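You operate a simulated robot arm through the tools that you are given. There is no shell and no other tool.

You are at the controls of a simulated robot arm. One attempt, no reset.

Task
Put things in order on the ledge at the gravity table. At the end: the brown clod from the ledge at the gravity table stands where the white tall jar (marked "PAINT 2") stood; the white tall jar from the ledge at the gravity table stands where the clear jar (marked "GRAM") stood; the silver dish stands where the brown clod stood; the clear jar from the ledge at the gravity table is on the blue carton (marked "FUSES"); whatever was shut is shut again. Leave all else as you found it, and nothing knocked over. Set down upright: jar.

It is judged by the outcome, as a careful person would: the job done as asked, and still so three seconds after it is handed in. It fails if anything else is knocked over, pushed out of place, dropped, spilled or broken.

Robot
A 7-joint arm with a two-finger parallel gripper, fixed in place. Base frame: the origin is on the floor under the middle of its stand, x ahead of it, y to its left, z up; the work surface is at about z = 780. Units: mm, rad, N and s.
With the tool pointing down near the work surface it reaches from about 220 to 680 mm from the base axis. Its first joint turns from -1.152 to 1.152 rad. Payload 2.4 kg.
The tool frame sits at the grasp point between the pads (the TCP): z along the fingers, y along the line on which they close. The tips reach 30 mm beyond it. The gripper opens to 94 mm. The fingers are 28 mm wide and 10 mm thick; the gripper's body (50 by 96 mm) begins 55 mm behind the TCP.
Orientation is told as [roll, pitch, yaw] about the base's x, y, z axes, in that order, counted from this pose: with the fingers straight down and closing along the base's y, the tool's x points along the base's -x, its y along +y and its z along -z.

Tools
- The arm moves only by the tool nudge_tool. Its argument "steps" is text: rows parted by semicolons, each of 6 numbers parted by spaces: the shift along the tool's x, y, z in mm, then the turn, a rotation vector about the tool's x, y, z in rad. In form: x y z ax ay az; .... A call has 1 to 20 rows; each row is the pose to reach, as a shift and turn from the pose commanded when the call began, along the tool's axes at that moment. "gripper" is the closure in counts, from 0 (fully open) to 255 (shut), set as the call begins (left out, the last holds). A row lasts 0.2 s, in which the tool goes at most 50 mm and 0.15 rad; a call with a longer step from one row to the next is refused whole, and so is a gripper value outside its range. Where a pose cannot be reached the arm comes as near as it can. A force on the tool above 40 N (or 10 N above the force at the start of the call, whichever is more), or a blocked arm, ends the call early, and 0.2 s more pass. Each finger travels about 153 mm/s and halts on what it meets, pressing with about 44 N; the grip force reading is that of the motor and also rises with nothing between the fingers. The clock runs only during rows and for 0.2 s after the last one: add rows that repeat a pose to give the fingers time. The reply holds the time, the measured pose of the TCP, the force on the tool along the base axes, the opening and the grip force, in the units named above and with some noise, with the torque about the TCP (base axes, N m) and any sound that the robot's microphone picked up.
- Cameras (640 x 400 px; columns grow to the right, rows downward): "scene" is fixed at [27.4, 467.4, 1436.7]; the picture's right is [-0.74, -0.67, 0.00], its down [-0.43, 0.47, -0.78] and it looks along [0.52, -0.57, -0.63] (base axes); focal length 330 px, centre (320, 200). "wrist" rides on the gripper at [76, 14, -102] in the tool frame; the picture's right is [-0.18, 0.98, 0.00], its down [-0.75, -0.14, -0.64] and it looks along [-0.63, -0.12, 0.77] (tool axes); focal length 243 px, centre (320, 200). There is no depth. A picture from a camera that has moved, and an enlarged one, comes with that camera's place and axes in the base frame and with its lens. The place of the scene camera against the robot may be out by one fixed shift of up to 18 mm in any direction.
- snapshot(camera): a new picture of that camera. It takes no simulated time.
- zoom(camera, box): a new picture of the part [left, top, right, bottom] of that camera's present view, enlarged. It takes no simulated time.
- finish_job(): hands the job in; it is judged then, once.

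Nothing tells you positions but the pictures and the camera data. Unless the task says otherwise, let go and move clear before handing in.

The tools are called after ">>>" as name(argument=value, ...) on one line, values as JSON. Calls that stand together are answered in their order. nudge_tool: Moves the arm, as the interface text tells. Its arguments: {"type":"object","properties":{"steps":{"type":"string"},"gripper":{"type":"number"}},"required":["steps"]} The other tools are called the same way: snapshot (camera) takes a picture; zoom (camera, box) takes an enlarged picture of a part of a camera's view; finish_job () hands the job in.

At the start:

```text
t: 0.0
ee_pos: [295.2, -155.3, 1104.0]
orientation: [0.0, 0.0, 0.0]
wrist_force: [-0.4, 0.1, -0.8]
moment: [-0.03, 0.05, -0.01]
gripper_width: 94.1
gripper_force: 0.0
```

scene: 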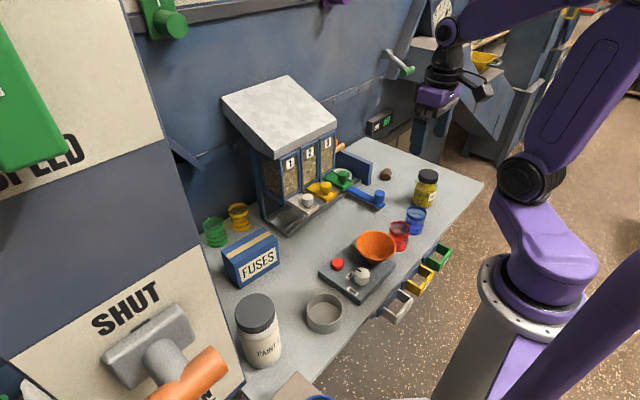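
wrist: 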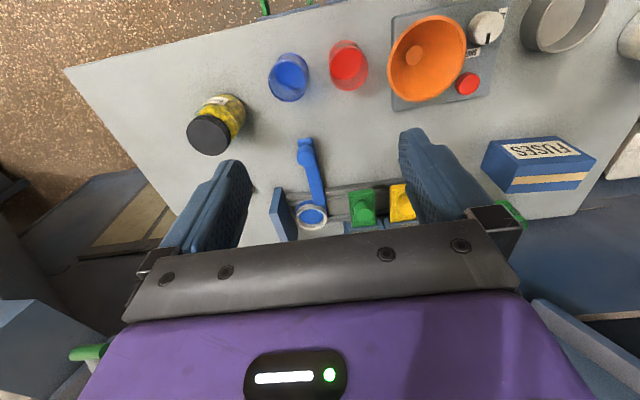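

I see a ledge with a blue FUSES carton, a white PAINT jar, a silver dish, a scale with an orange funnel, cups, a yellow-filled clear jar with a black lid, and a brown clod near the back. I'll look closer before moving.

>>> zoom(camera="scene", box=[200, 220, 400, 380])

>>> zoom(camera="scene", box=[310, 120, 490, 260])

>>> zoom(camera="wrist", box=[60, 0, 640, 260])

>>> zoom(camera="scene", box=[180, 60, 400, 240])

```text
2.50 times, centred on (300, 300) of scene
camera zoom: at [27.4, 467.4, 1436.7], right [-0.74, -0.67, 0.0], down [-0.43, 0.47, -0.78], along [0.52, -0.57, -0.63], focal length 824 px, centre (370, -50)
```

zoom: 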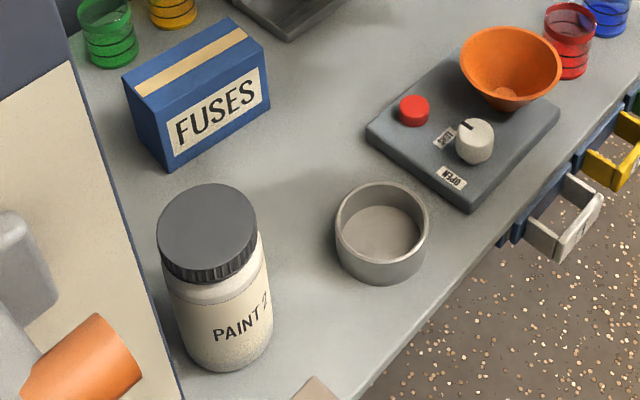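

```text
2.86 times, centred on (400, 190) of scene
camera zoom: at [27.4, 467.4, 1436.7], right [-0.74, -0.67, 0.0], down [-0.43, 0.47, -0.78], along [0.52, -0.57, -0.63], focal length 941 px, centre (91, 229)
```

zoom: 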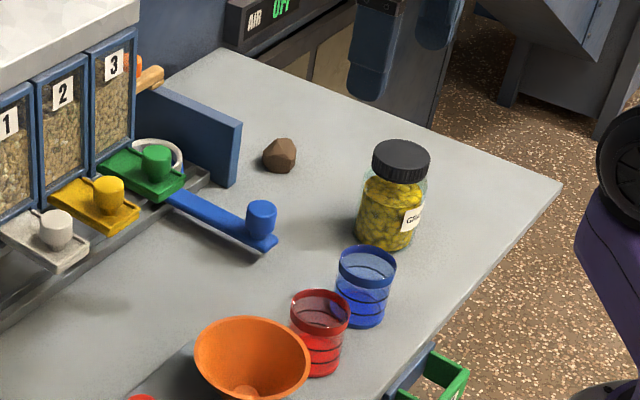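

```text
1.10 times, centred on (350, 130) of wrist
camera zoom: at [219.0, -140.4, 1205.0], right [0.18, 0.98, 0.0], down [0.75, -0.14, 0.64], along [0.63, -0.12, -0.77], focal length 268 px, centre (287, 277)
```

zoom: 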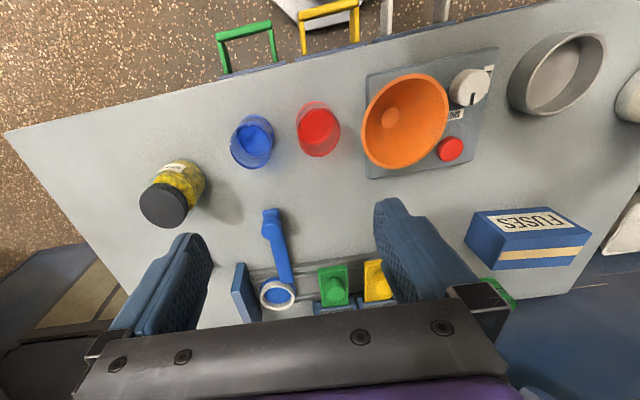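

```text
2.22 times, centred on (290, 150) of scene
camera zoom: at [27.4, 467.4, 1436.7], right [-0.74, -0.67, 0.0], down [-0.43, 0.47, -0.78], along [0.52, -0.57, -0.63], focal length 732 px, centre (387, 311)
```

zoom: 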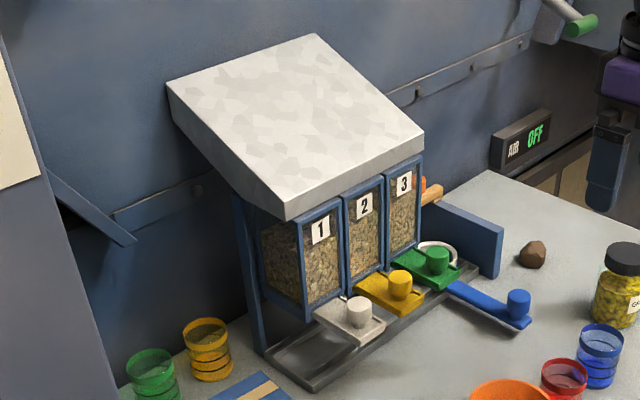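

>>> zoom(camera="scene", box=[205, 220, 295, 290])

>>> zoom(camera="scene", box=[370, 150, 460, 220])

>>> zoom(camera="scene", box=[220, 280, 360, 390])

>>> zoom(camera="wrist", box=[460, 0, 640, 220])

```text
5.71 times, centred on (250, 255) of scene
camera zoom: at [27.4, 467.4, 1436.7], right [-0.74, -0.67, 0.0], down [-0.43, 0.47, -0.78], along [0.52, -0.57, -0.63], focal length 1883 px, centre (720, -114)
```

zoom: 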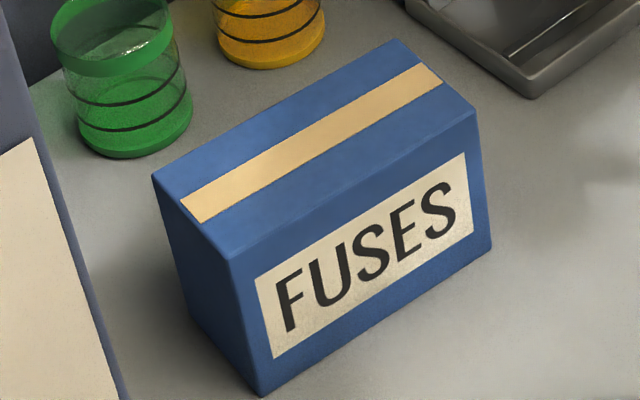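

```text
5.71 times, centred on (415, 185) of scene
camera zoom: at [27.4, 467.4, 1436.7], right [-0.74, -0.67, 0.0], down [-0.43, 0.47, -0.78], along [0.52, -0.57, -0.63], focal length 1883 px, centre (-223, 286)
```

zoom: 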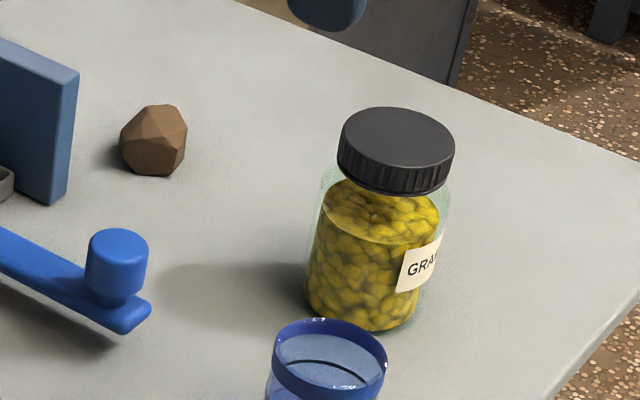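

```text
3.64 times, centred on (290, 335) of scene
camera zoom: at [27.4, 467.4, 1436.7], right [-0.74, -0.67, 0.0], down [-0.43, 0.47, -0.78], along [0.52, -0.57, -0.63], focal length 1198 px, centre (429, -291)
```

zoom: 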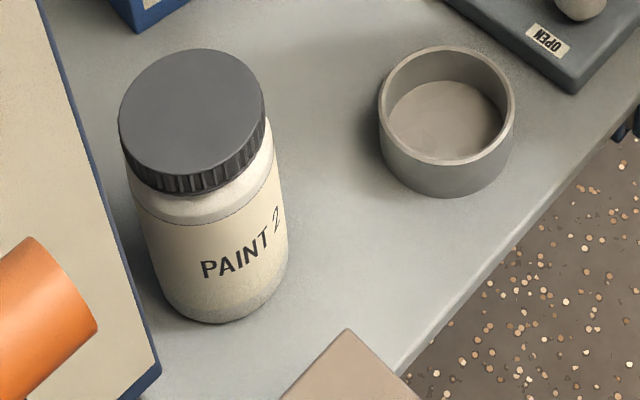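

```text
1.82 times, centred on (550, 110) of wrist
camera zoom: at [219.0, -140.4, 1205.0], right [0.18, 0.98, 0.0], down [0.75, -0.14, 0.64], along [0.63, -0.12, -0.77], focal length 441 px, centre (-98, 364)
```

zoom: 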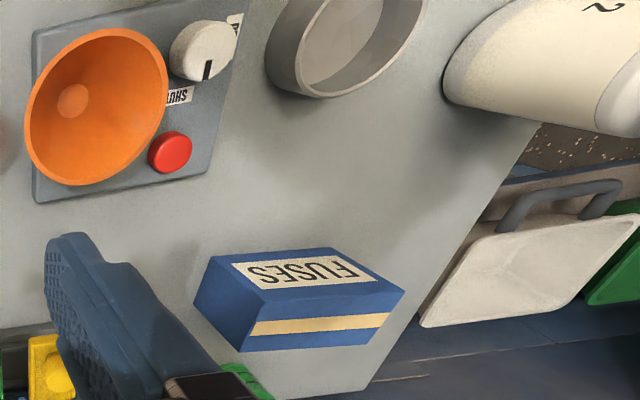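

The ledge runs in front of the dispenser: clear jar near (325,-334), clod near (478,-356), paint jar near (324,313), dish near (281,174), carton about (510,190) with its top about z=866. I'll move the arm to get a wrist view of the clear jar and clod.

>>> nudge_tool(steps="11 -35 10.8 0 0 0; 22 -70 21.6 0 0 0; 33 -105 32.4 0 0 0; 44 -140 43.2 0 0 0; 55 -175 54 0 0 0; 55 -175 54 0 0 0", gripper=0)

>>> snapshot(camera="wrist")

>>> snapshot(camera="scene")

```text
t: 1.4
ee_pos: [240.0, -332.2, 1050.8]
orientation: [0.001, -0.001, -0.001]
wrist_force: [-0.7, 0.9, 0.2]
moment: [-0.05, 0.01, 0.01]
gripper_width: 94.0
gripper_force: 0.1
```

```text
taken
camera wrist: at [164.1, -316.3, 1151.7], right [0.18, 0.98, 0.0], down [0.75, -0.14, 0.64], along [0.63, -0.12, -0.77], focal length 243 px, centre (320, 200)
```

wrist: 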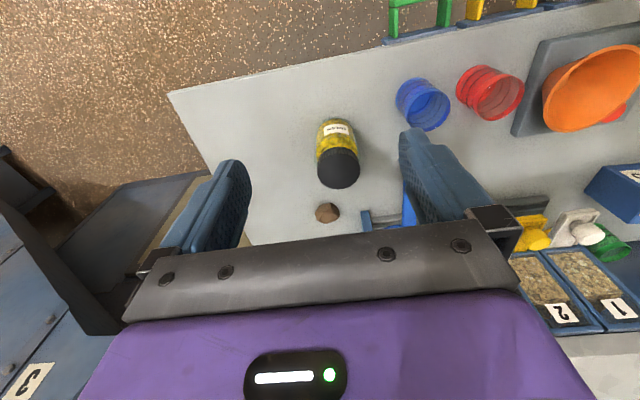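

```text
taken
```

scene: 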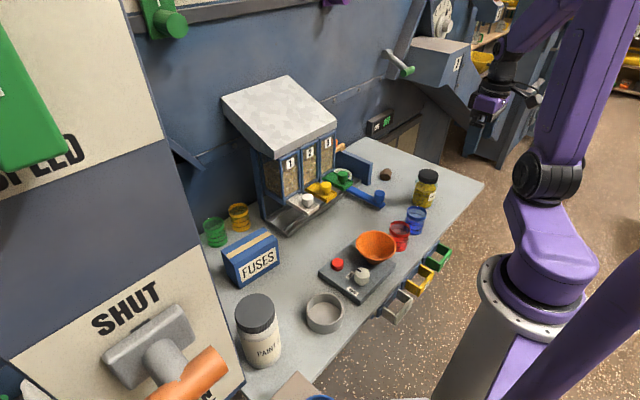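

>>> zoom(camera="wrist", box=[250, 90, 410, 240])

```text
2.67 times, centred on (330, 165) of wrist
camera zoom: at [164.1, -316.3, 1151.7], right [0.18, 0.98, 0.0], down [0.75, -0.14, 0.64], along [0.63, -0.12, -0.77], focal length 647 px, centre (293, 293)
```

zoom: 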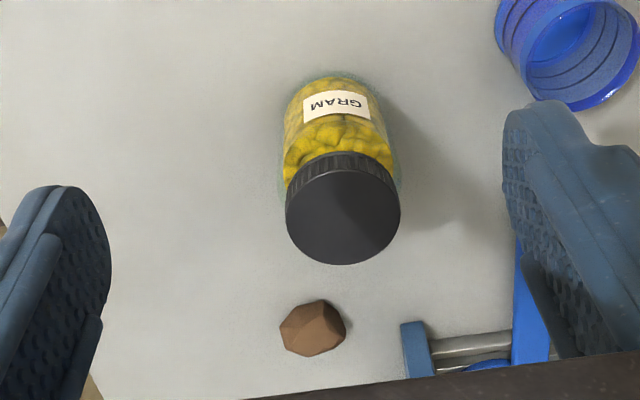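

Clear jar appears at roughly (342,-322), clod at roughly (495,-362). I'll move above the jar and refine.

>>> nudge_tool(steps="-25 2 22 0 0 0; -50 4 44 0 0 0; -75 6 66 0 0 0; -102 9 90 0 0 0; -102 9 90 0 0 0")

>>> snapshot(camera="wrist")

>>> zoom(camera="scene", box=[360, 100, 500, 220])

```text
t: 2.6
ee_pos: [341.2, -321.3, 962.6]
orientation: [0.0, 0.001, -0.001]
wrist_force: [0.0, 0.4, -1.0]
moment: [0.04, -0.04, -0.02]
gripper_width: 94.0
gripper_force: 0.0
```

```text
taken
camera wrist: at [266.0, -307.1, 1062.6], right [0.18, 0.98, 0.0], down [0.75, -0.14, 0.64], along [0.63, -0.12, -0.77], focal length 243 px, centre (320, 200)
```

wrist: 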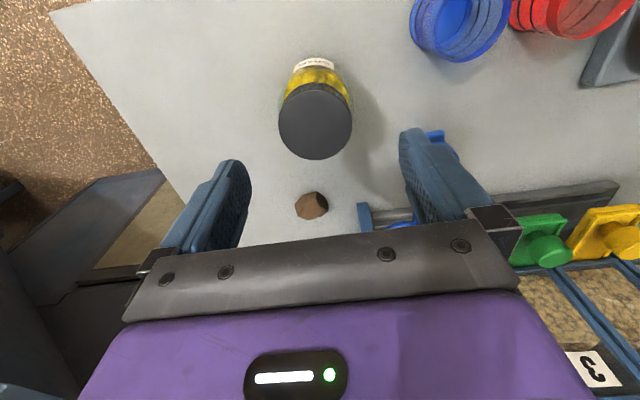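

```text
3.33 times, centred on (430, 160) of scene
camera zoom: at [27.4, 467.4, 1436.7], right [-0.74, -0.67, 0.0], down [-0.43, 0.47, -0.78], along [0.52, -0.57, -0.63], focal length 1098 px, centre (-47, 333)
```

zoom: 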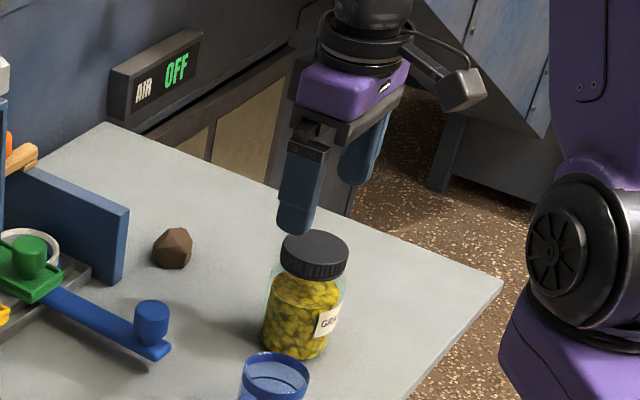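

>>> zoom(camera="wrist", box=[250, 40, 380, 230])

>>> zoom(camera="wrist", box=[230, 40, 430, 165])

```text
2.11 times, centred on (315, 135) of wrist
camera zoom: at [266.0, -307.1, 1062.6], right [0.18, 0.98, 0.0], down [0.75, -0.14, 0.64], along [0.63, -0.12, -0.77], focal length 511 px, centre (330, 337)
```

zoom: 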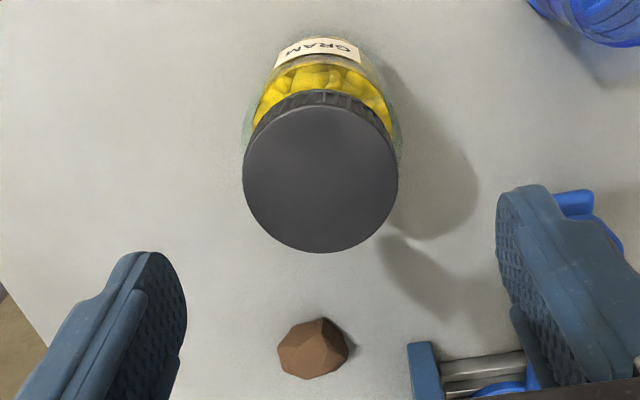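

```text
3.20 times, centred on (330, 102) of wrist
camera zoom: at [266.0, -307.1, 1062.6], right [0.18, 0.98, 0.0], down [0.75, -0.14, 0.64], along [0.63, -0.12, -0.77], focal length 776 px, centre (288, 512)
```

zoom: 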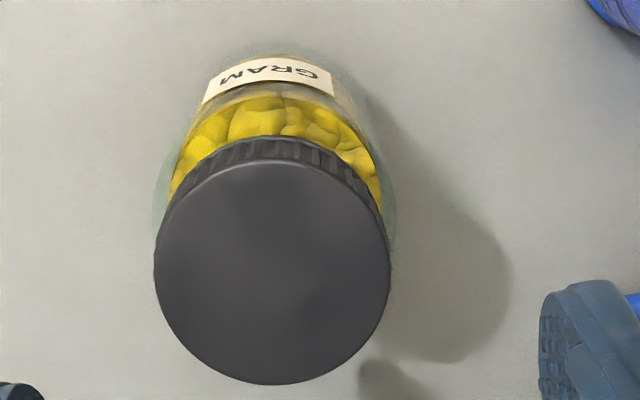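

The clear jar is centred at about (338,-324) with its lid top near z=886. I'll lower around its body with the fingers closing along y.

>>> nudge_tool(steps="4 -3 20 0 0 0; 4 -3 50 0 0 0; 4 -3 80 0 0 0; 4 -3 105 0 0 0; 4 -3 118 0 0 0; 4 -3 118 0 0 0")

>>> snapshot(camera="wrist")

>>> zoom(camera="scene", box=[360, 100, 500, 220])

```text
t: 4.0
ee_pos: [335.9, -325.4, 841.0]
orientation: [0.0, 0.0, 0.001]
wrist_force: [-0.3, 0.3, -0.3]
moment: [0.01, 0.02, 0.04]
gripper_width: 94.1
gripper_force: 0.0
```

```text
taken
camera wrist: at [260.4, -310.2, 942.5], right [0.18, 0.98, 0.0], down [0.75, -0.14, 0.64], along [0.63, -0.12, -0.77], focal length 243 px, centre (320, 200)
```

wrist: 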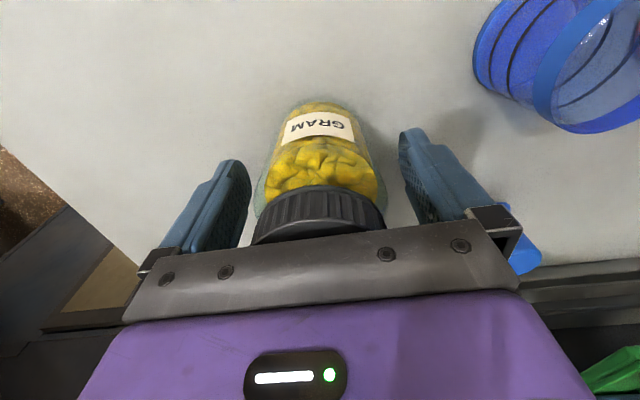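

```text
3.33 times, centred on (430, 160) of scene
camera zoom: at [27.4, 467.4, 1436.7], right [-0.74, -0.67, 0.0], down [-0.43, 0.47, -0.78], along [0.52, -0.57, -0.63], focal length 1098 px, centre (-47, 333)
```

zoom: 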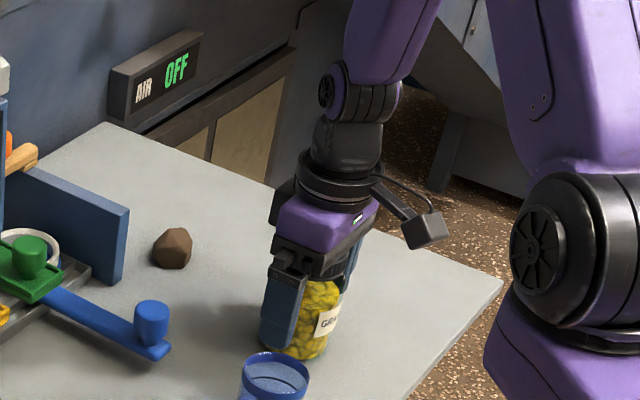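

The jar sits between the fingers. Closing the grip now.

>>> nudge_tool(steps="0 0 0 0 0 0; 0 0 0 0 0 0; 0 0 0 0 0 0; 0 0 0 0 0 0", gripper=255)

>>> snapshot(camera="wrist")

```text
t: 5.0
ee_pos: [337.3, -324.5, 841.5]
orientation: [0.0, 0.0, -0.001]
wrist_force: [0.4, 0.2, -0.5]
moment: [0.03, -0.06, 0.0]
gripper_width: 67.6
gripper_force: 43.9
```

```text
taken
camera wrist: at [260.3, -310.1, 942.7], right [0.18, 0.98, 0.0], down [0.75, -0.14, 0.64], along [0.63, -0.12, -0.77], focal length 243 px, centre (320, 200)
```

wrist: 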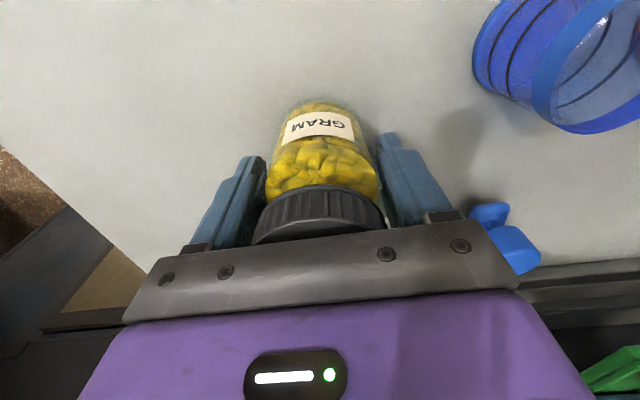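

The jar is held (67.6 mm wide). Lifting it straight up.

>>> nudge_tool(steps="0 0 -15 0 0 0; 0 0 -40 0 0 0; 0 0 -75 0 0 0; 0 0 -115 0 0 0; 0 0 -155 0 0 0; 0 0 -190 0 0 0; 0 0 -220 0 0 0; 0 0 -220 0 0 0")

>>> snapshot(camera="scene")

>>> snapshot(camera="wrist")

```text
t: 6.8
ee_pos: [338.2, -322.7, 1062.2]
orientation: [0.0, 0.0, -0.001]
wrist_force: [0.1, 0.2, -3.8]
moment: [-0.01, 0.02, -0.01]
gripper_width: 67.6
gripper_force: 44.6
```

```text
taken
```

scene: 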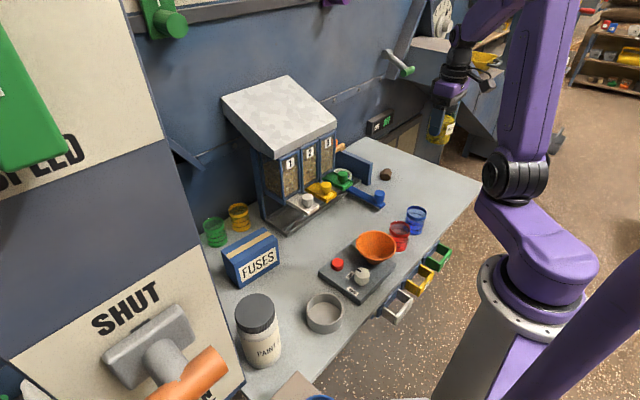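

```text
taken
camera wrist: at [261.2, -308.2, 1163.1], right [0.18, 0.98, 0.0], down [0.75, -0.14, 0.64], along [0.63, -0.12, -0.77], focal length 243 px, centre (320, 200)
```

wrist: 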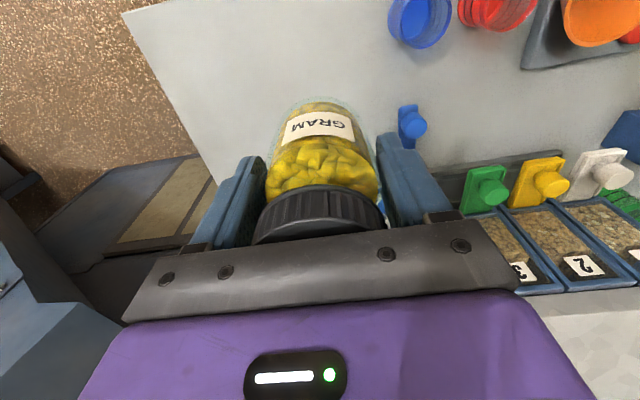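

Jar held securely. Moving across above the ledge to view the carton.

>>> nudge_tool(steps="0 15 0 0 0 0; 0 45 0 0 0 0; 2 85 0 0 0 0; 4 125 0 0 0 0; 6 165 0 0 0 0; 8 205 0 0 0 0; 8 245 0 0 0 0; 8 285 0 0 0 0; 8 325 0 0 0 0; 8 360 0 0 0 0; 8 384 0 0 0 0; 8 384 0 0 0 0")

>>> snapshot(camera="wrist")

>>> snapshot(camera="scene")

```text
t: 9.4
ee_pos: [329.6, 60.2, 1061.5]
orientation: [0.0, 0.0, 0.0]
wrist_force: [0.4, -0.5, -2.8]
moment: [-0.01, 0.0, -0.02]
gripper_width: 67.9
gripper_force: 44.6
```

```text
taken
camera wrist: at [254.7, 74.5, 1162.5], right [0.18, 0.98, 0.0], down [0.75, -0.14, 0.64], along [0.63, -0.12, -0.77], focal length 243 px, centre (320, 200)
```

wrist: 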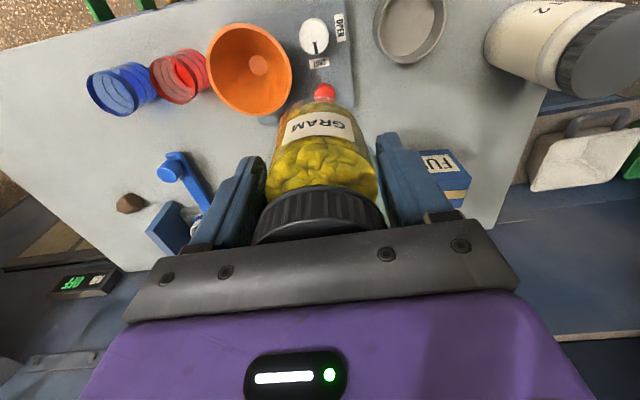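

```text
taken
```

scene: 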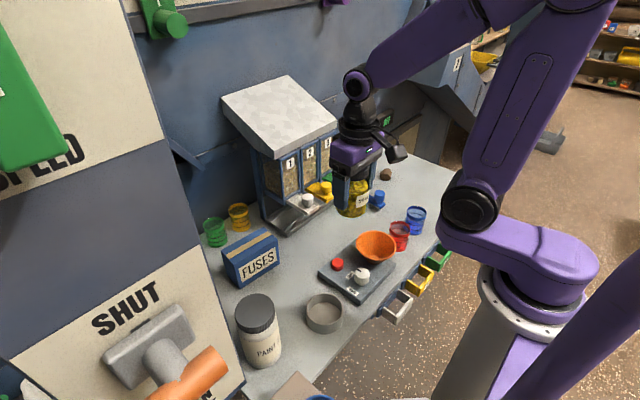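

>>> zoom(camera="wrist", box=[390, 130, 500, 220])

>>> zoom(camera="wrist", box=[360, 0, 640, 175])

```text
4.44 times, centred on (445, 175) of wrist
camera zoom: at [254.7, 74.5, 1162.5], right [0.18, 0.98, 0.0], down [0.75, -0.14, 0.64], along [0.63, -0.12, -0.77], focal length 1078 px, centre (-236, 311)
```

zoom: 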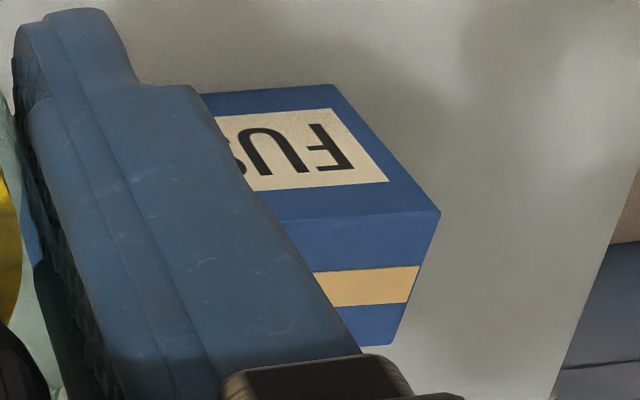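

```text
2.29 times, centred on (500, 88) of wrist
camera zoom: at [254.7, 74.5, 1162.5], right [0.18, 0.98, 0.0], down [0.75, -0.14, 0.64], along [0.63, -0.12, -0.77], focal length 555 px, centre (-91, 457)
```

zoom: 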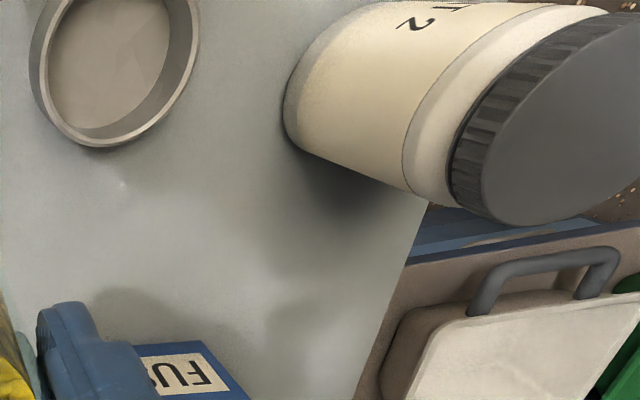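

Carton top centre works out near (519,196), top at z≈868. Moving the jar over it, staying high.

>>> nudge_tool(steps="0 15 0 0 0 0; 0 45 0 0 0 0; 0 85 0 0 0 0; 0 120 0 0 0 0; -8 136 0 0 0 0; -30 136 0 0 0 0; -65 136 0 0 0 0; -100 136 0 0 0 0; -135 136 0 0 0 0; -165 136 0 0 0 0; -182 136 0 0 0 0; -189 136 0 0 0 0; -189 136 0 0 0 0")

>>> snapshot(camera="wrist")

>>> zoom(camera="scene", box=[160, 100, 400, 290])

```text
t: 12.2
ee_pos: [518.6, 195.9, 1060.9]
orientation: [0.001, -0.001, -0.002]
wrist_force: [0.2, 0.0, -4.3]
moment: [-0.03, 0.03, 0.05]
gripper_width: 67.5
gripper_force: 43.8
```

```text
taken
camera wrist: at [443.8, 210.9, 1162.2], right [0.18, 0.98, 0.0], down [0.75, -0.14, 0.64], along [0.63, -0.12, -0.77], focal length 243 px, centre (320, 200)
```

wrist: 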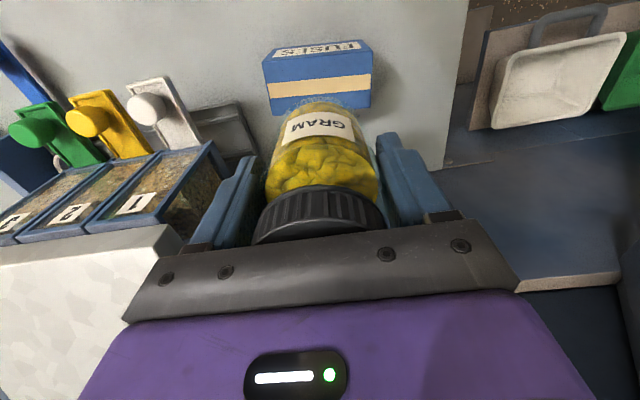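

```text
2.11 times, centred on (280, 195) of scene
camera zoom: at [27.5, 467.4, 1436.6], right [-0.74, -0.67, 0.0], down [-0.43, 0.47, -0.78], along [0.52, -0.57, -0.63], focal length 694 px, centre (404, 210)
```

zoom: 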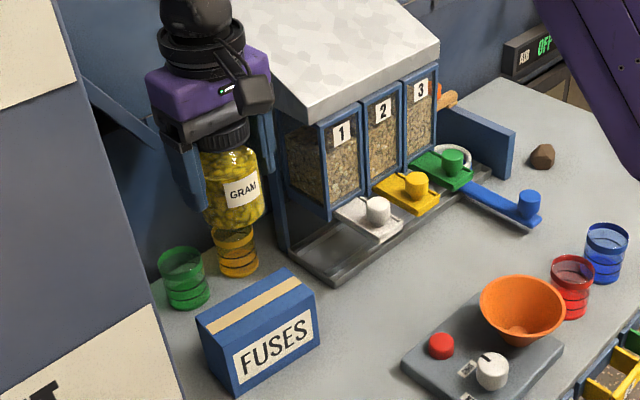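

>>> zoom(camera="wrist", box=[240, 20, 400, 130])

```text
3.64 times, centred on (320, 75) of wrist
camera zoom: at [443.8, 210.9, 1162.2], right [0.18, 0.98, 0.0], down [0.75, -0.14, 0.64], along [0.63, -0.12, -0.77], focal length 882 px, centre (320, 654)
```

zoom: 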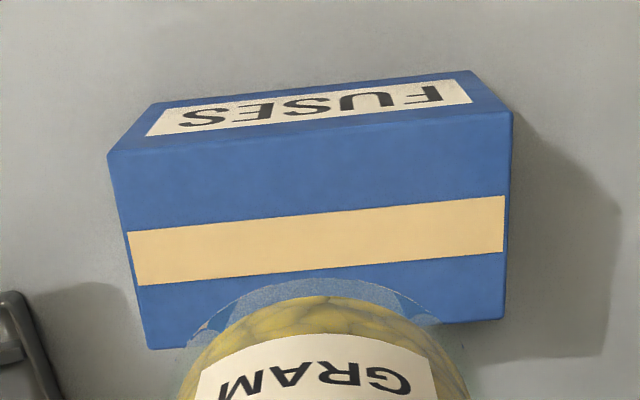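

Measured carton top centre (520,196); jar is aligned over it. Lowering to just above the carton.

>>> nudge_tool(steps="0 0 15 0 0 0; 0 0 45 0 0 0; 0 0 75 0 0 0; 0 0 100 0 0 0; 0 0 115 0 0 0; 0 0 123 0 0 0; 0 0 126 0 0 0; 0 0 126 0 0 0")

>>> zoom(camera="scene", box=[180, 160, 320, 290])

>>> snapshot(camera="wrist")

```text
t: 14.0
ee_pos: [519.6, 197.0, 937.5]
orientation: [0.0, -0.001, -0.002]
wrist_force: [-0.1, -1.0, -5.2]
moment: [0.03, -0.01, 0.0]
gripper_width: 67.5
gripper_force: 44.0
```

```text
3.08 times, centred on (250, 225) of scene
camera zoom: at [27.4, 467.4, 1436.6], right [-0.74, -0.67, 0.0], down [-0.43, 0.47, -0.78], along [0.52, -0.57, -0.63], focal length 1014 px, centre (535, 123)
```

zoom: 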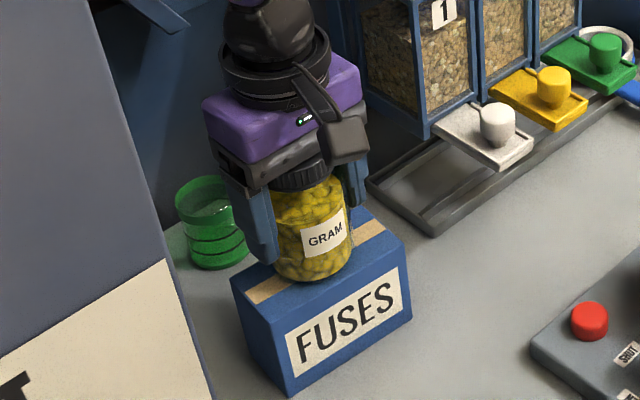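

```text
taken
camera wrist: at [443.3, 211.6, 1036.6], right [0.18, 0.98, 0.0], down [0.75, -0.14, 0.64], along [0.63, -0.12, -0.77], focal length 243 px, centre (320, 200)
```

wrist: 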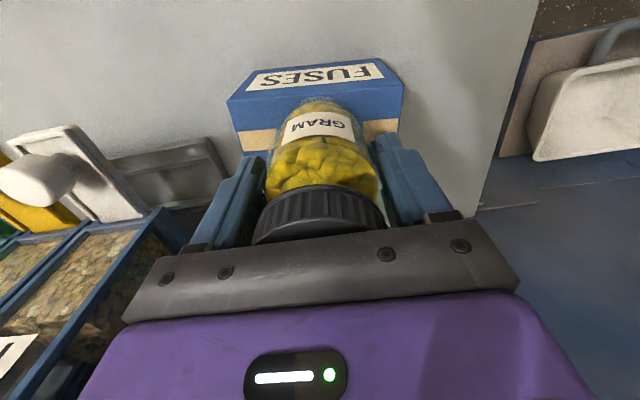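

>>> nudge_tool(steps="0 0 2 0 0 0; 0 0 4 0 0 0; 0 0 4 0 0 0")

```text
t: 14.8
ee_pos: [519.5, 195.2, 930.3]
orientation: [0.001, 0.001, 0.0]
wrist_force: [-0.4, -1.0, -2.7]
moment: [-0.04, 0.0, -0.01]
gripper_width: 67.4
gripper_force: 44.6
```

>>> nudge_tool(steps="0 0 1 0 0 0; 0 0 1.5 0 0 0; 0 0 1.5 0 0 0")

>>> zoom(camera="scene", box=[220, 190, 290, 270])

```text
t: 15.6
ee_pos: [519.2, 196.4, 929.8]
orientation: [-0.001, -0.002, -0.001]
wrist_force: [-6.1, 0.1, 15.3]
moment: [-0.07, 0.41, 0.0]
gripper_width: 67.4
gripper_force: 44.1
```

```text
5.00 times, centred on (255, 230) of scene
camera zoom: at [27.0, 467.3, 1436.7], right [-0.74, -0.67, 0.0], down [-0.43, 0.47, -0.78], along [0.52, -0.57, -0.63], focal length 1647 px, centre (645, 50)
```

zoom: 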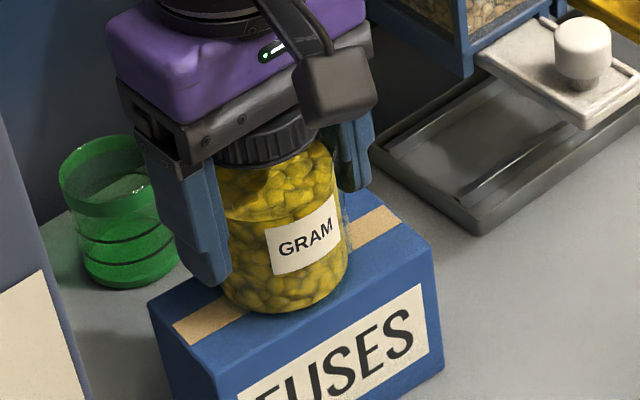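

Contact made with the carton. I'll relieve the pressure slightly and then open.

>>> nudge_tool(steps="0 0 -0.6 0 0 0; 0 0 -0.6 0 0 0")

```text
t: 16.2
ee_pos: [518.8, 197.0, 930.0]
orientation: [0.004, -0.001, 0.002]
wrist_force: [0.8, 4.1, 6.9]
moment: [0.1, -0.1, -0.01]
gripper_width: 67.4
gripper_force: 44.3
```

>>> nudge_tool(steps="0 0 -0.3 0 0 0; 0 0 -0.4 0 0 0")

>>> nudge_tool(steps="0 0 0 0 0 0; 0 0 0 0 0 0; 0 0 0 0 0 0; 0 0 0 0 0 0", gripper=20)

>>> snapshot(camera="wrist")

>>> zoom(camera="scene", box=[200, 170, 310, 290])

```text
t: 16.8
ee_pos: [518.0, 196.0, 931.9]
orientation: [0.0, -0.002, 0.0]
wrist_force: [2.5, 2.0, 5.6]
moment: [0.13, -0.25, 0.05]
gripper_width: 67.6
gripper_force: 44.5
```

```text
t: 17.8
ee_pos: [519.0, 196.1, 931.2]
orientation: [0.0, 0.001, 0.0]
wrist_force: [0.3, -0.1, 0.9]
moment: [0.0, -0.02, -0.02]
gripper_width: 86.6
gripper_force: 0.0
```

```text
taken
camera wrist: at [442.6, 210.4, 1032.4], right [0.18, 0.98, 0.0], down [0.75, -0.14, 0.64], along [0.63, -0.12, -0.77], focal length 243 px, centre (320, 200)
```

wrist: 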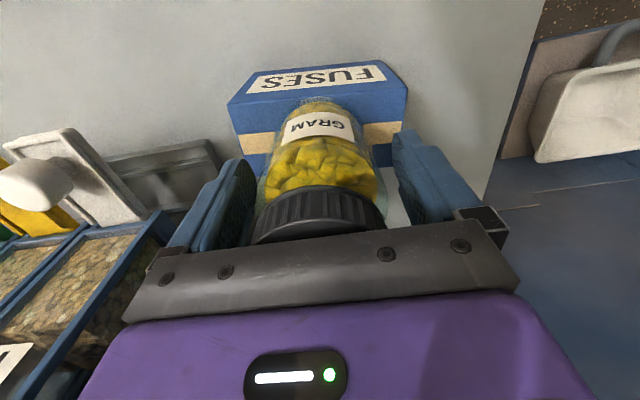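

```text
3.33 times, centred on (255, 230) of scene
camera zoom: at [27.4, 467.4, 1436.7], right [-0.74, -0.67, 0.0], down [-0.43, 0.47, -0.78], along [0.52, -0.57, -0.63], focal length 1098 px, centre (537, 100)
```

zoom: 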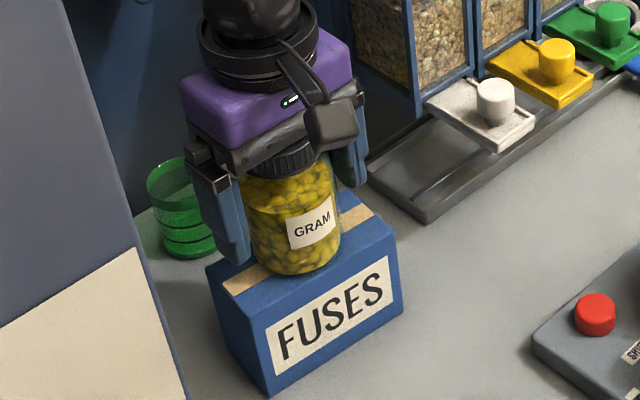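

Jar released and standing. Raising the gripper straight up with fingers open.

>>> nudge_tool(steps="0 0 0 0 0 0; 0 0 -10 0 0 0; 0 0 -35 0 0 0; 0 0 -70 0 0 0; 0 0 -105 0 0 0; 0 0 -135 0 0 0; 0 0 -150 0 0 0; 0 0 -150 0 0 0", gripper=0)

>>> snapshot(camera="wrist")

>>> zoom(camera="scene", box=[190, 170, 310, 290])

```text
t: 19.6
ee_pos: [519.7, 195.6, 1082.2]
orientation: [0.0, 0.001, 0.001]
wrist_force: [-0.1, 0.0, -0.5]
moment: [0.01, -0.02, 0.0]
gripper_width: 94.3
gripper_force: 0.1
```

```text
taken
camera wrist: at [442.9, 209.7, 1183.5], right [0.18, 0.98, 0.0], down [0.75, -0.14, 0.64], along [0.63, -0.12, -0.77], focal length 243 px, centre (320, 200)
```

wrist: 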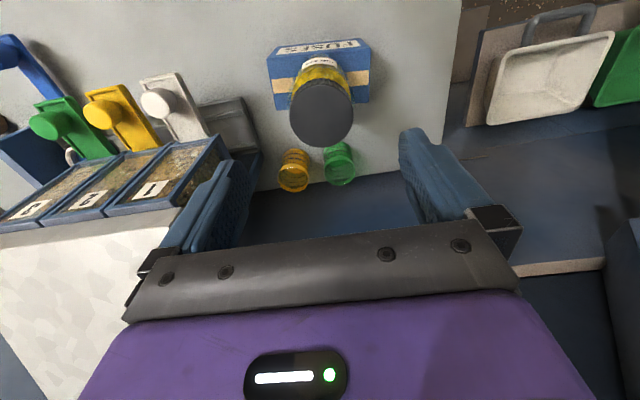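

```text
3.33 times, centred on (250, 230) of scene
camera zoom: at [27.4, 467.4, 1436.7], right [-0.74, -0.67, 0.0], down [-0.43, 0.47, -0.78], along [0.52, -0.57, -0.63], focal length 1098 px, centre (553, 100)
```

zoom: 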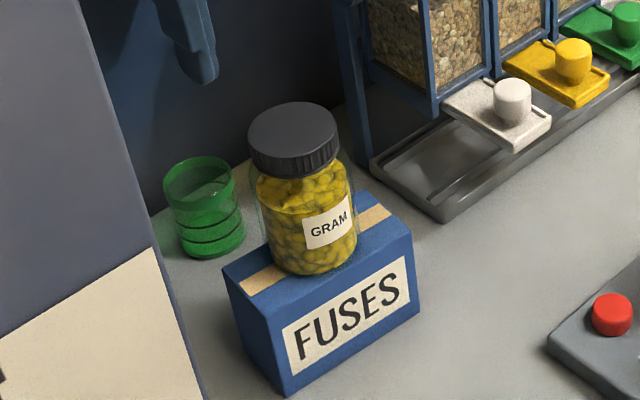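

The clear jar stands on the carton and the carton hasn't moved. Next is the white jar; I'll back off and yaw the tool to look toward the left end of the ledge and check clearances there.

>>> nudge_tool(steps="20 0 0 0 0 0; 55 -5 0 0 0 0; 95 -20 -5 0 0 0; 135 -40 -10 0 0 0; 170 -60 -15 0 0 0; 200 -80 -20 0 0 0; 219 -96 -20 0 0 0; 219 -96 -20 0 0 0")

>>> nudge_tool(steps="0 0 0 0 0 -0.14; 0 0 0 0 0 -0.28; 0 0 0 0 0 -0.42; 0 0 0 0 0 -0.56; 0 0 0 0 0 -0.70; 0 0 0 0 0 -0.84; 0 0 0 0 0 -0.98; 0 0 0 0 0 -1.12; 0 0 0 0 0 -1.26; 0 0 0 0 0 -1.40; 0 0 0 0 0 -1.50; 0 0 0 0 0 -1.5708; 0 0 0 0 0 -1.5708")

>>> snapshot(camera="wrist")

>>> snapshot(camera="scene")

```text
t: 21.4
ee_pos: [300.5, 99.0, 1101.1]
orientation: [0.0, -0.001, -0.002]
wrist_force: [0.6, -0.7, 0.5]
moment: [0.02, 0.01, 0.0]
gripper_width: 93.7
gripper_force: 0.1
```

```text
t: 24.2
ee_pos: [299.6, 99.6, 1101.8]
orientation: [0.001, -0.001, 1.572]
wrist_force: [0.3, -0.2, 0.5]
moment: [0.03, 0.01, 0.01]
gripper_width: 94.3
gripper_force: 0.1
```

```text
taken
camera wrist: at [286.3, 23.8, 1202.3], right [-0.98, 0.18, 0.0], down [0.14, 0.75, 0.64], along [0.12, 0.63, -0.77], focal length 243 px, centre (320, 200)
```

wrist: 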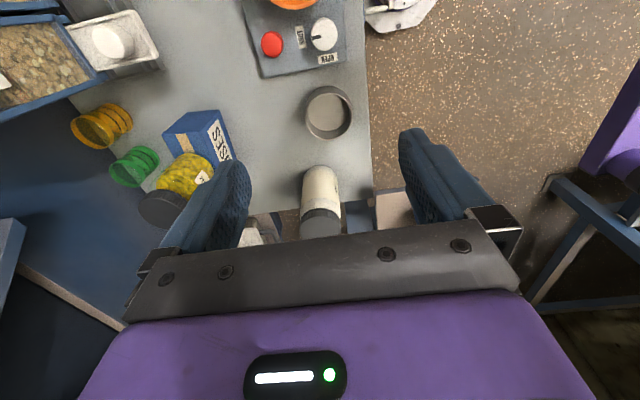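

```text
taken
```

scene: 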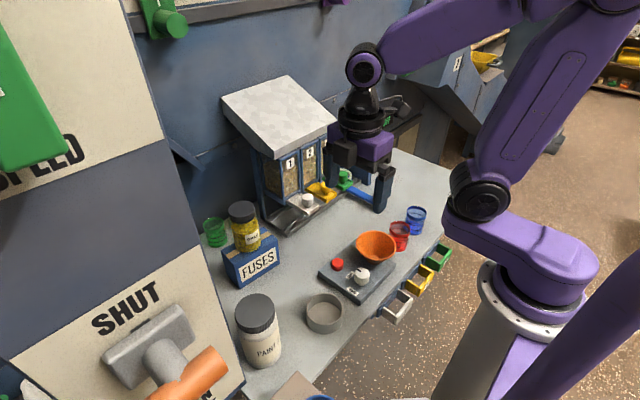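

>>> zoom(camera="wrist", box=[230, 130, 430, 250])

>>> zoom(camera="scene", box=[0, 240, 320, 400])

```text
3.20 times, centred on (330, 190) of wrist
camera zoom: at [286.3, 23.8, 1202.3], right [-0.98, 0.18, 0.0], down [0.14, 0.75, 0.64], along [0.12, 0.63, -0.77], focal length 776 px, centre (288, 232)
```

zoom: 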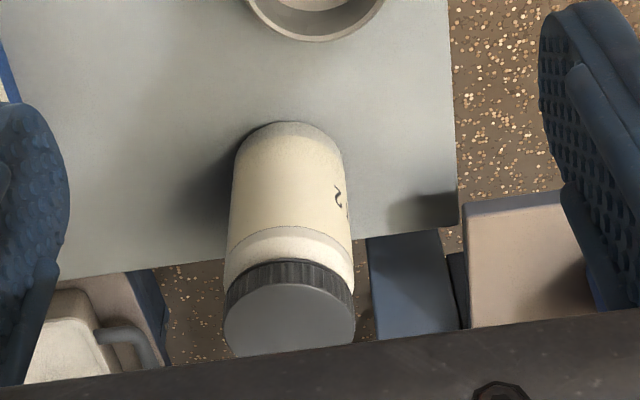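

```text
2.00 times, centred on (160, 320) of scene
camera zoom: at [27.4, 467.4, 1436.7], right [-0.74, -0.67, 0.0], down [-0.43, 0.47, -0.78], along [0.52, -0.57, -0.63], focal length 659 px, centre (640, -40)
```

zoom: 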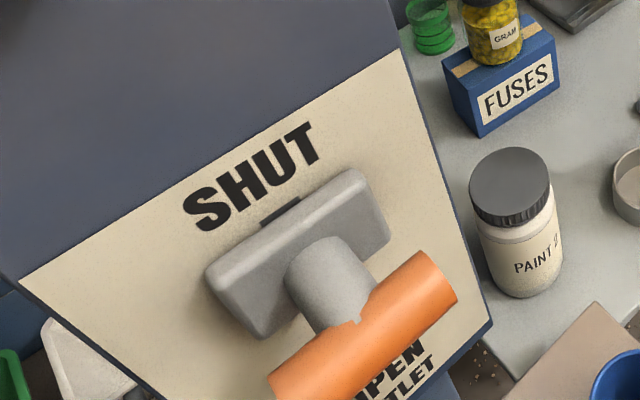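

>>> nudge_tool(steps="0 0 0 0 -0.13 0; 0 0 0 0 -0.26 0; 0 0 0 0 -0.39 0; 0 0 0 0 -0.5 0; 0 0 0 0 -0.5 0")

>>> snapshot(camera="wrist")

```text
t: 25.4
ee_pos: [299.0, 99.9, 1102.1]
orientation: [0.0, -0.501, 1.569]
wrist_force: [1.2, 0.2, 0.0]
moment: [0.03, 0.0, -0.01]
gripper_width: 94.2
gripper_force: 0.0
```

```text
taken
camera wrist: at [285.5, -16.4, 1153.3], right [-0.98, 0.16, 0.09], down [0.14, 0.35, 0.93], along [0.12, 0.92, -0.37], focal length 243 px, centre (320, 200)
```

wrist: 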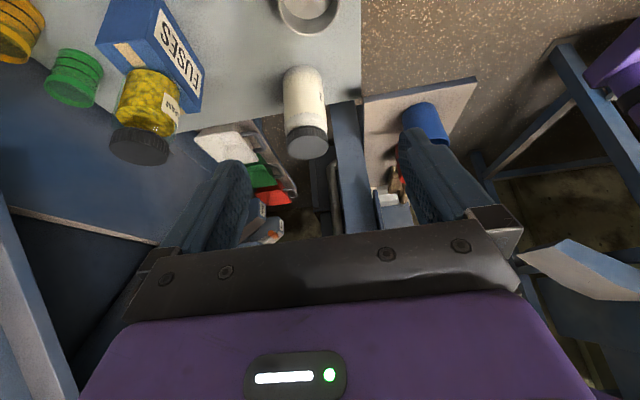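

The tilted view shows a blue post and panel edge standing just past the ledge's left end (y≈392, x≈240–300). So I'll keep the fingers closing along x for the white jar. Un-tilting and moving to a closer view.

>>> nudge_tool(steps="0 0 0 0 0.13 0; 0 0 0 0 0.26 0; 0 0 0 0 0.39 0; 0 0 0 0 0.5 0; 0 0 0 0 0.5 0")

>>> nudge_tool(steps="-15 -4 4 0 0 0; -45 -12 12 0 0 0; -80 -20 22 0 0 0; -115 -28 32 0 0 0; -145 -34 38 0 0 0; -160 -37 41 0 0 0; -160 -37 41 0 0 0")

>>> snapshot(camera="wrist")

>>> snapshot(camera="scene")

```text
t: 26.6
ee_pos: [300.9, 99.6, 1102.2]
orientation: [0.0, 0.003, 1.572]
wrist_force: [0.3, -0.1, 0.8]
moment: [0.01, 0.01, 0.02]
gripper_width: 93.9
gripper_force: 0.1
```

```text
t: 28.2
ee_pos: [335.6, 260.3, 1060.4]
orientation: [-0.001, 0.0, 1.571]
wrist_force: [0.5, 0.6, -0.2]
moment: [0.01, 0.0, -0.02]
gripper_width: 93.8
gripper_force: 0.0
```

```text
taken
camera wrist: at [322.5, 183.4, 1161.8], right [-0.98, 0.18, 0.0], down [0.14, 0.75, 0.64], along [0.12, 0.63, -0.77], focal length 243 px, centre (320, 200)
```

wrist: 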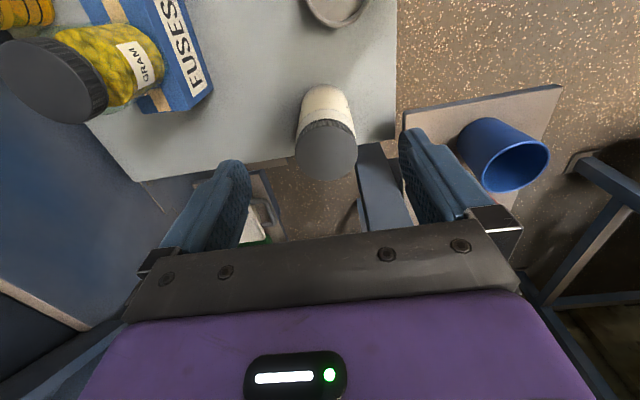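

```text
taken
```

scene: 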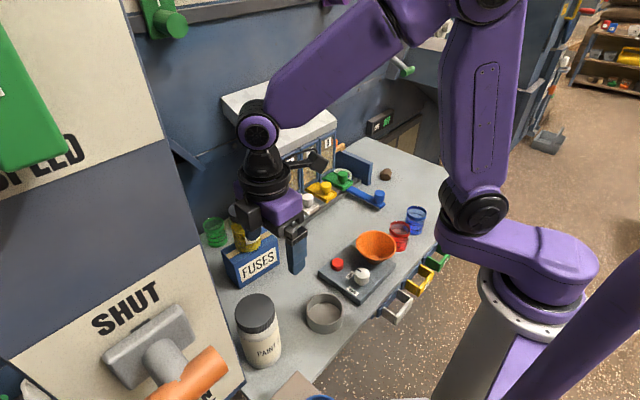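

>>> zoom(camera="wrist", box=[250, 70, 430, 230])

```text
2.50 times, centred on (340, 150) of wrist
camera zoom: at [322.5, 183.4, 1161.8], right [-0.98, 0.18, 0.0], down [0.14, 0.75, 0.64], along [0.12, 0.63, -0.77], focal length 606 px, centre (270, 325)
```

zoom: 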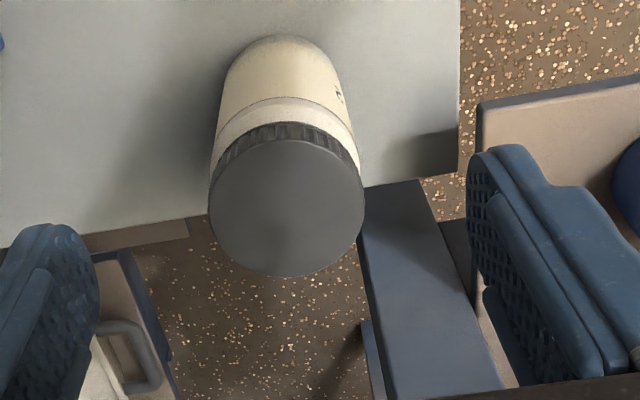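

White jar centre estimate (339,316), lid top about z=918, width about 70 mm. Moving above it and lowering to just above the lid for a check.

>>> nudge_tool(steps="-15 -2 0 0 0 0; -40 -2.5 0 0 0 0; -57 -2.5 5 0 0 0; -57 -2.5 35 0 0 0; -57 -2.5 70 0 0 0; -57 -2.5 95 0 0 0; -57 -2.5 102 0 0 0; -57 -2.5 102 0 0 0")

>>> snapshot(camera="wrist")

>>> zoom(camera="scene", box=[180, 200, 360, 390])

```text
t: 30.0
ee_pos: [339.4, 318.4, 956.9]
orientation: [0.0, 0.003, 1.572]
wrist_force: [-1.8, -0.4, -0.2]
moment: [0.01, 0.01, -0.01]
gripper_width: 94.0
gripper_force: 0.2
```

```text
taken
camera wrist: at [325.5, 242.4, 1059.0], right [-0.98, 0.18, 0.0], down [0.14, 0.75, 0.64], along [0.12, 0.63, -0.77], focal length 243 px, centre (320, 200)
```

wrist: 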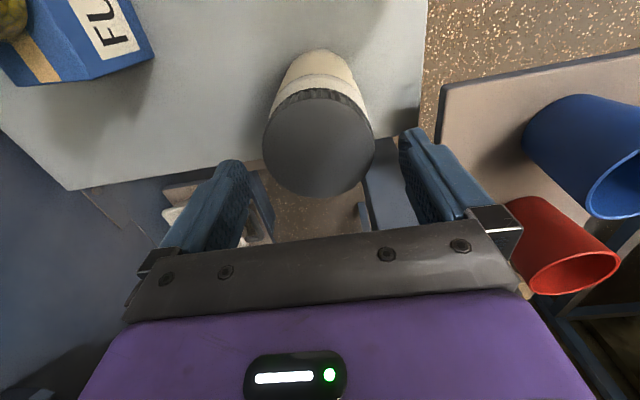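

```text
2.11 times, centred on (270, 295) of scene
camera zoom: at [27.4, 467.4, 1436.7], right [-0.74, -0.67, 0.0], down [-0.43, 0.47, -0.78], along [0.52, -0.57, -0.63], focal length 694 px, centre (425, 0)
```

zoom: 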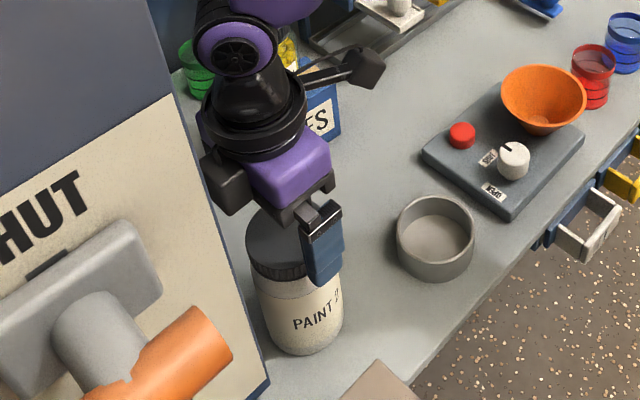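

>>> zoom(camera="scene", box=[230, 240, 310, 310])

>>> zoom(camera="wrist", box=[230, 40, 450, 230])

```text
5.71 times, centred on (270, 275) of scene
camera zoom: at [27.4, 467.4, 1436.7], right [-0.74, -0.67, 0.0], down [-0.43, 0.47, -0.78], along [0.52, -0.57, -0.63], focal length 1883 px, centre (606, -229)
```

zoom: 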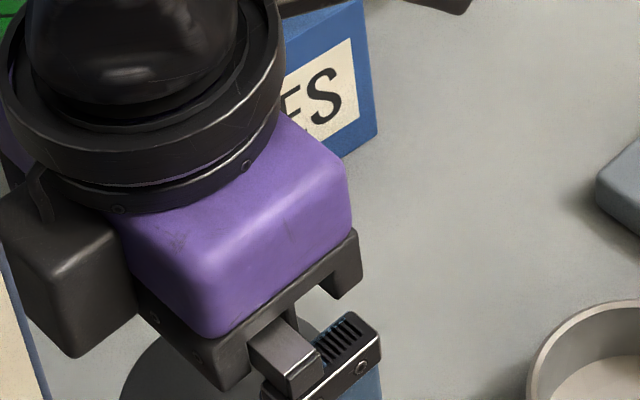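

```text
2.11 times, centred on (340, 135) of wrist
camera zoom: at [325.5, 242.4, 1059.0], right [-0.98, 0.18, 0.0], down [0.14, 0.75, 0.64], along [0.12, 0.63, -0.77], focal length 511 px, centre (278, 337)
```

zoom: 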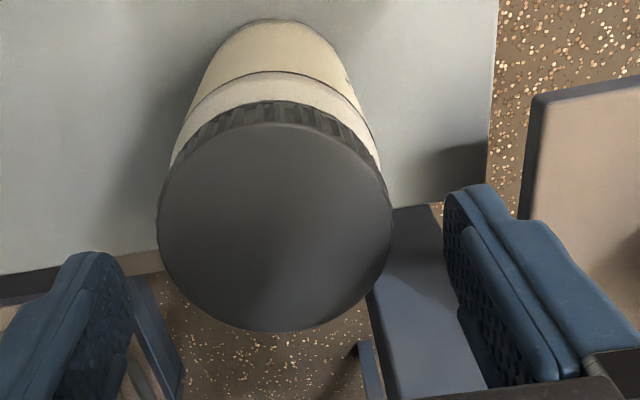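

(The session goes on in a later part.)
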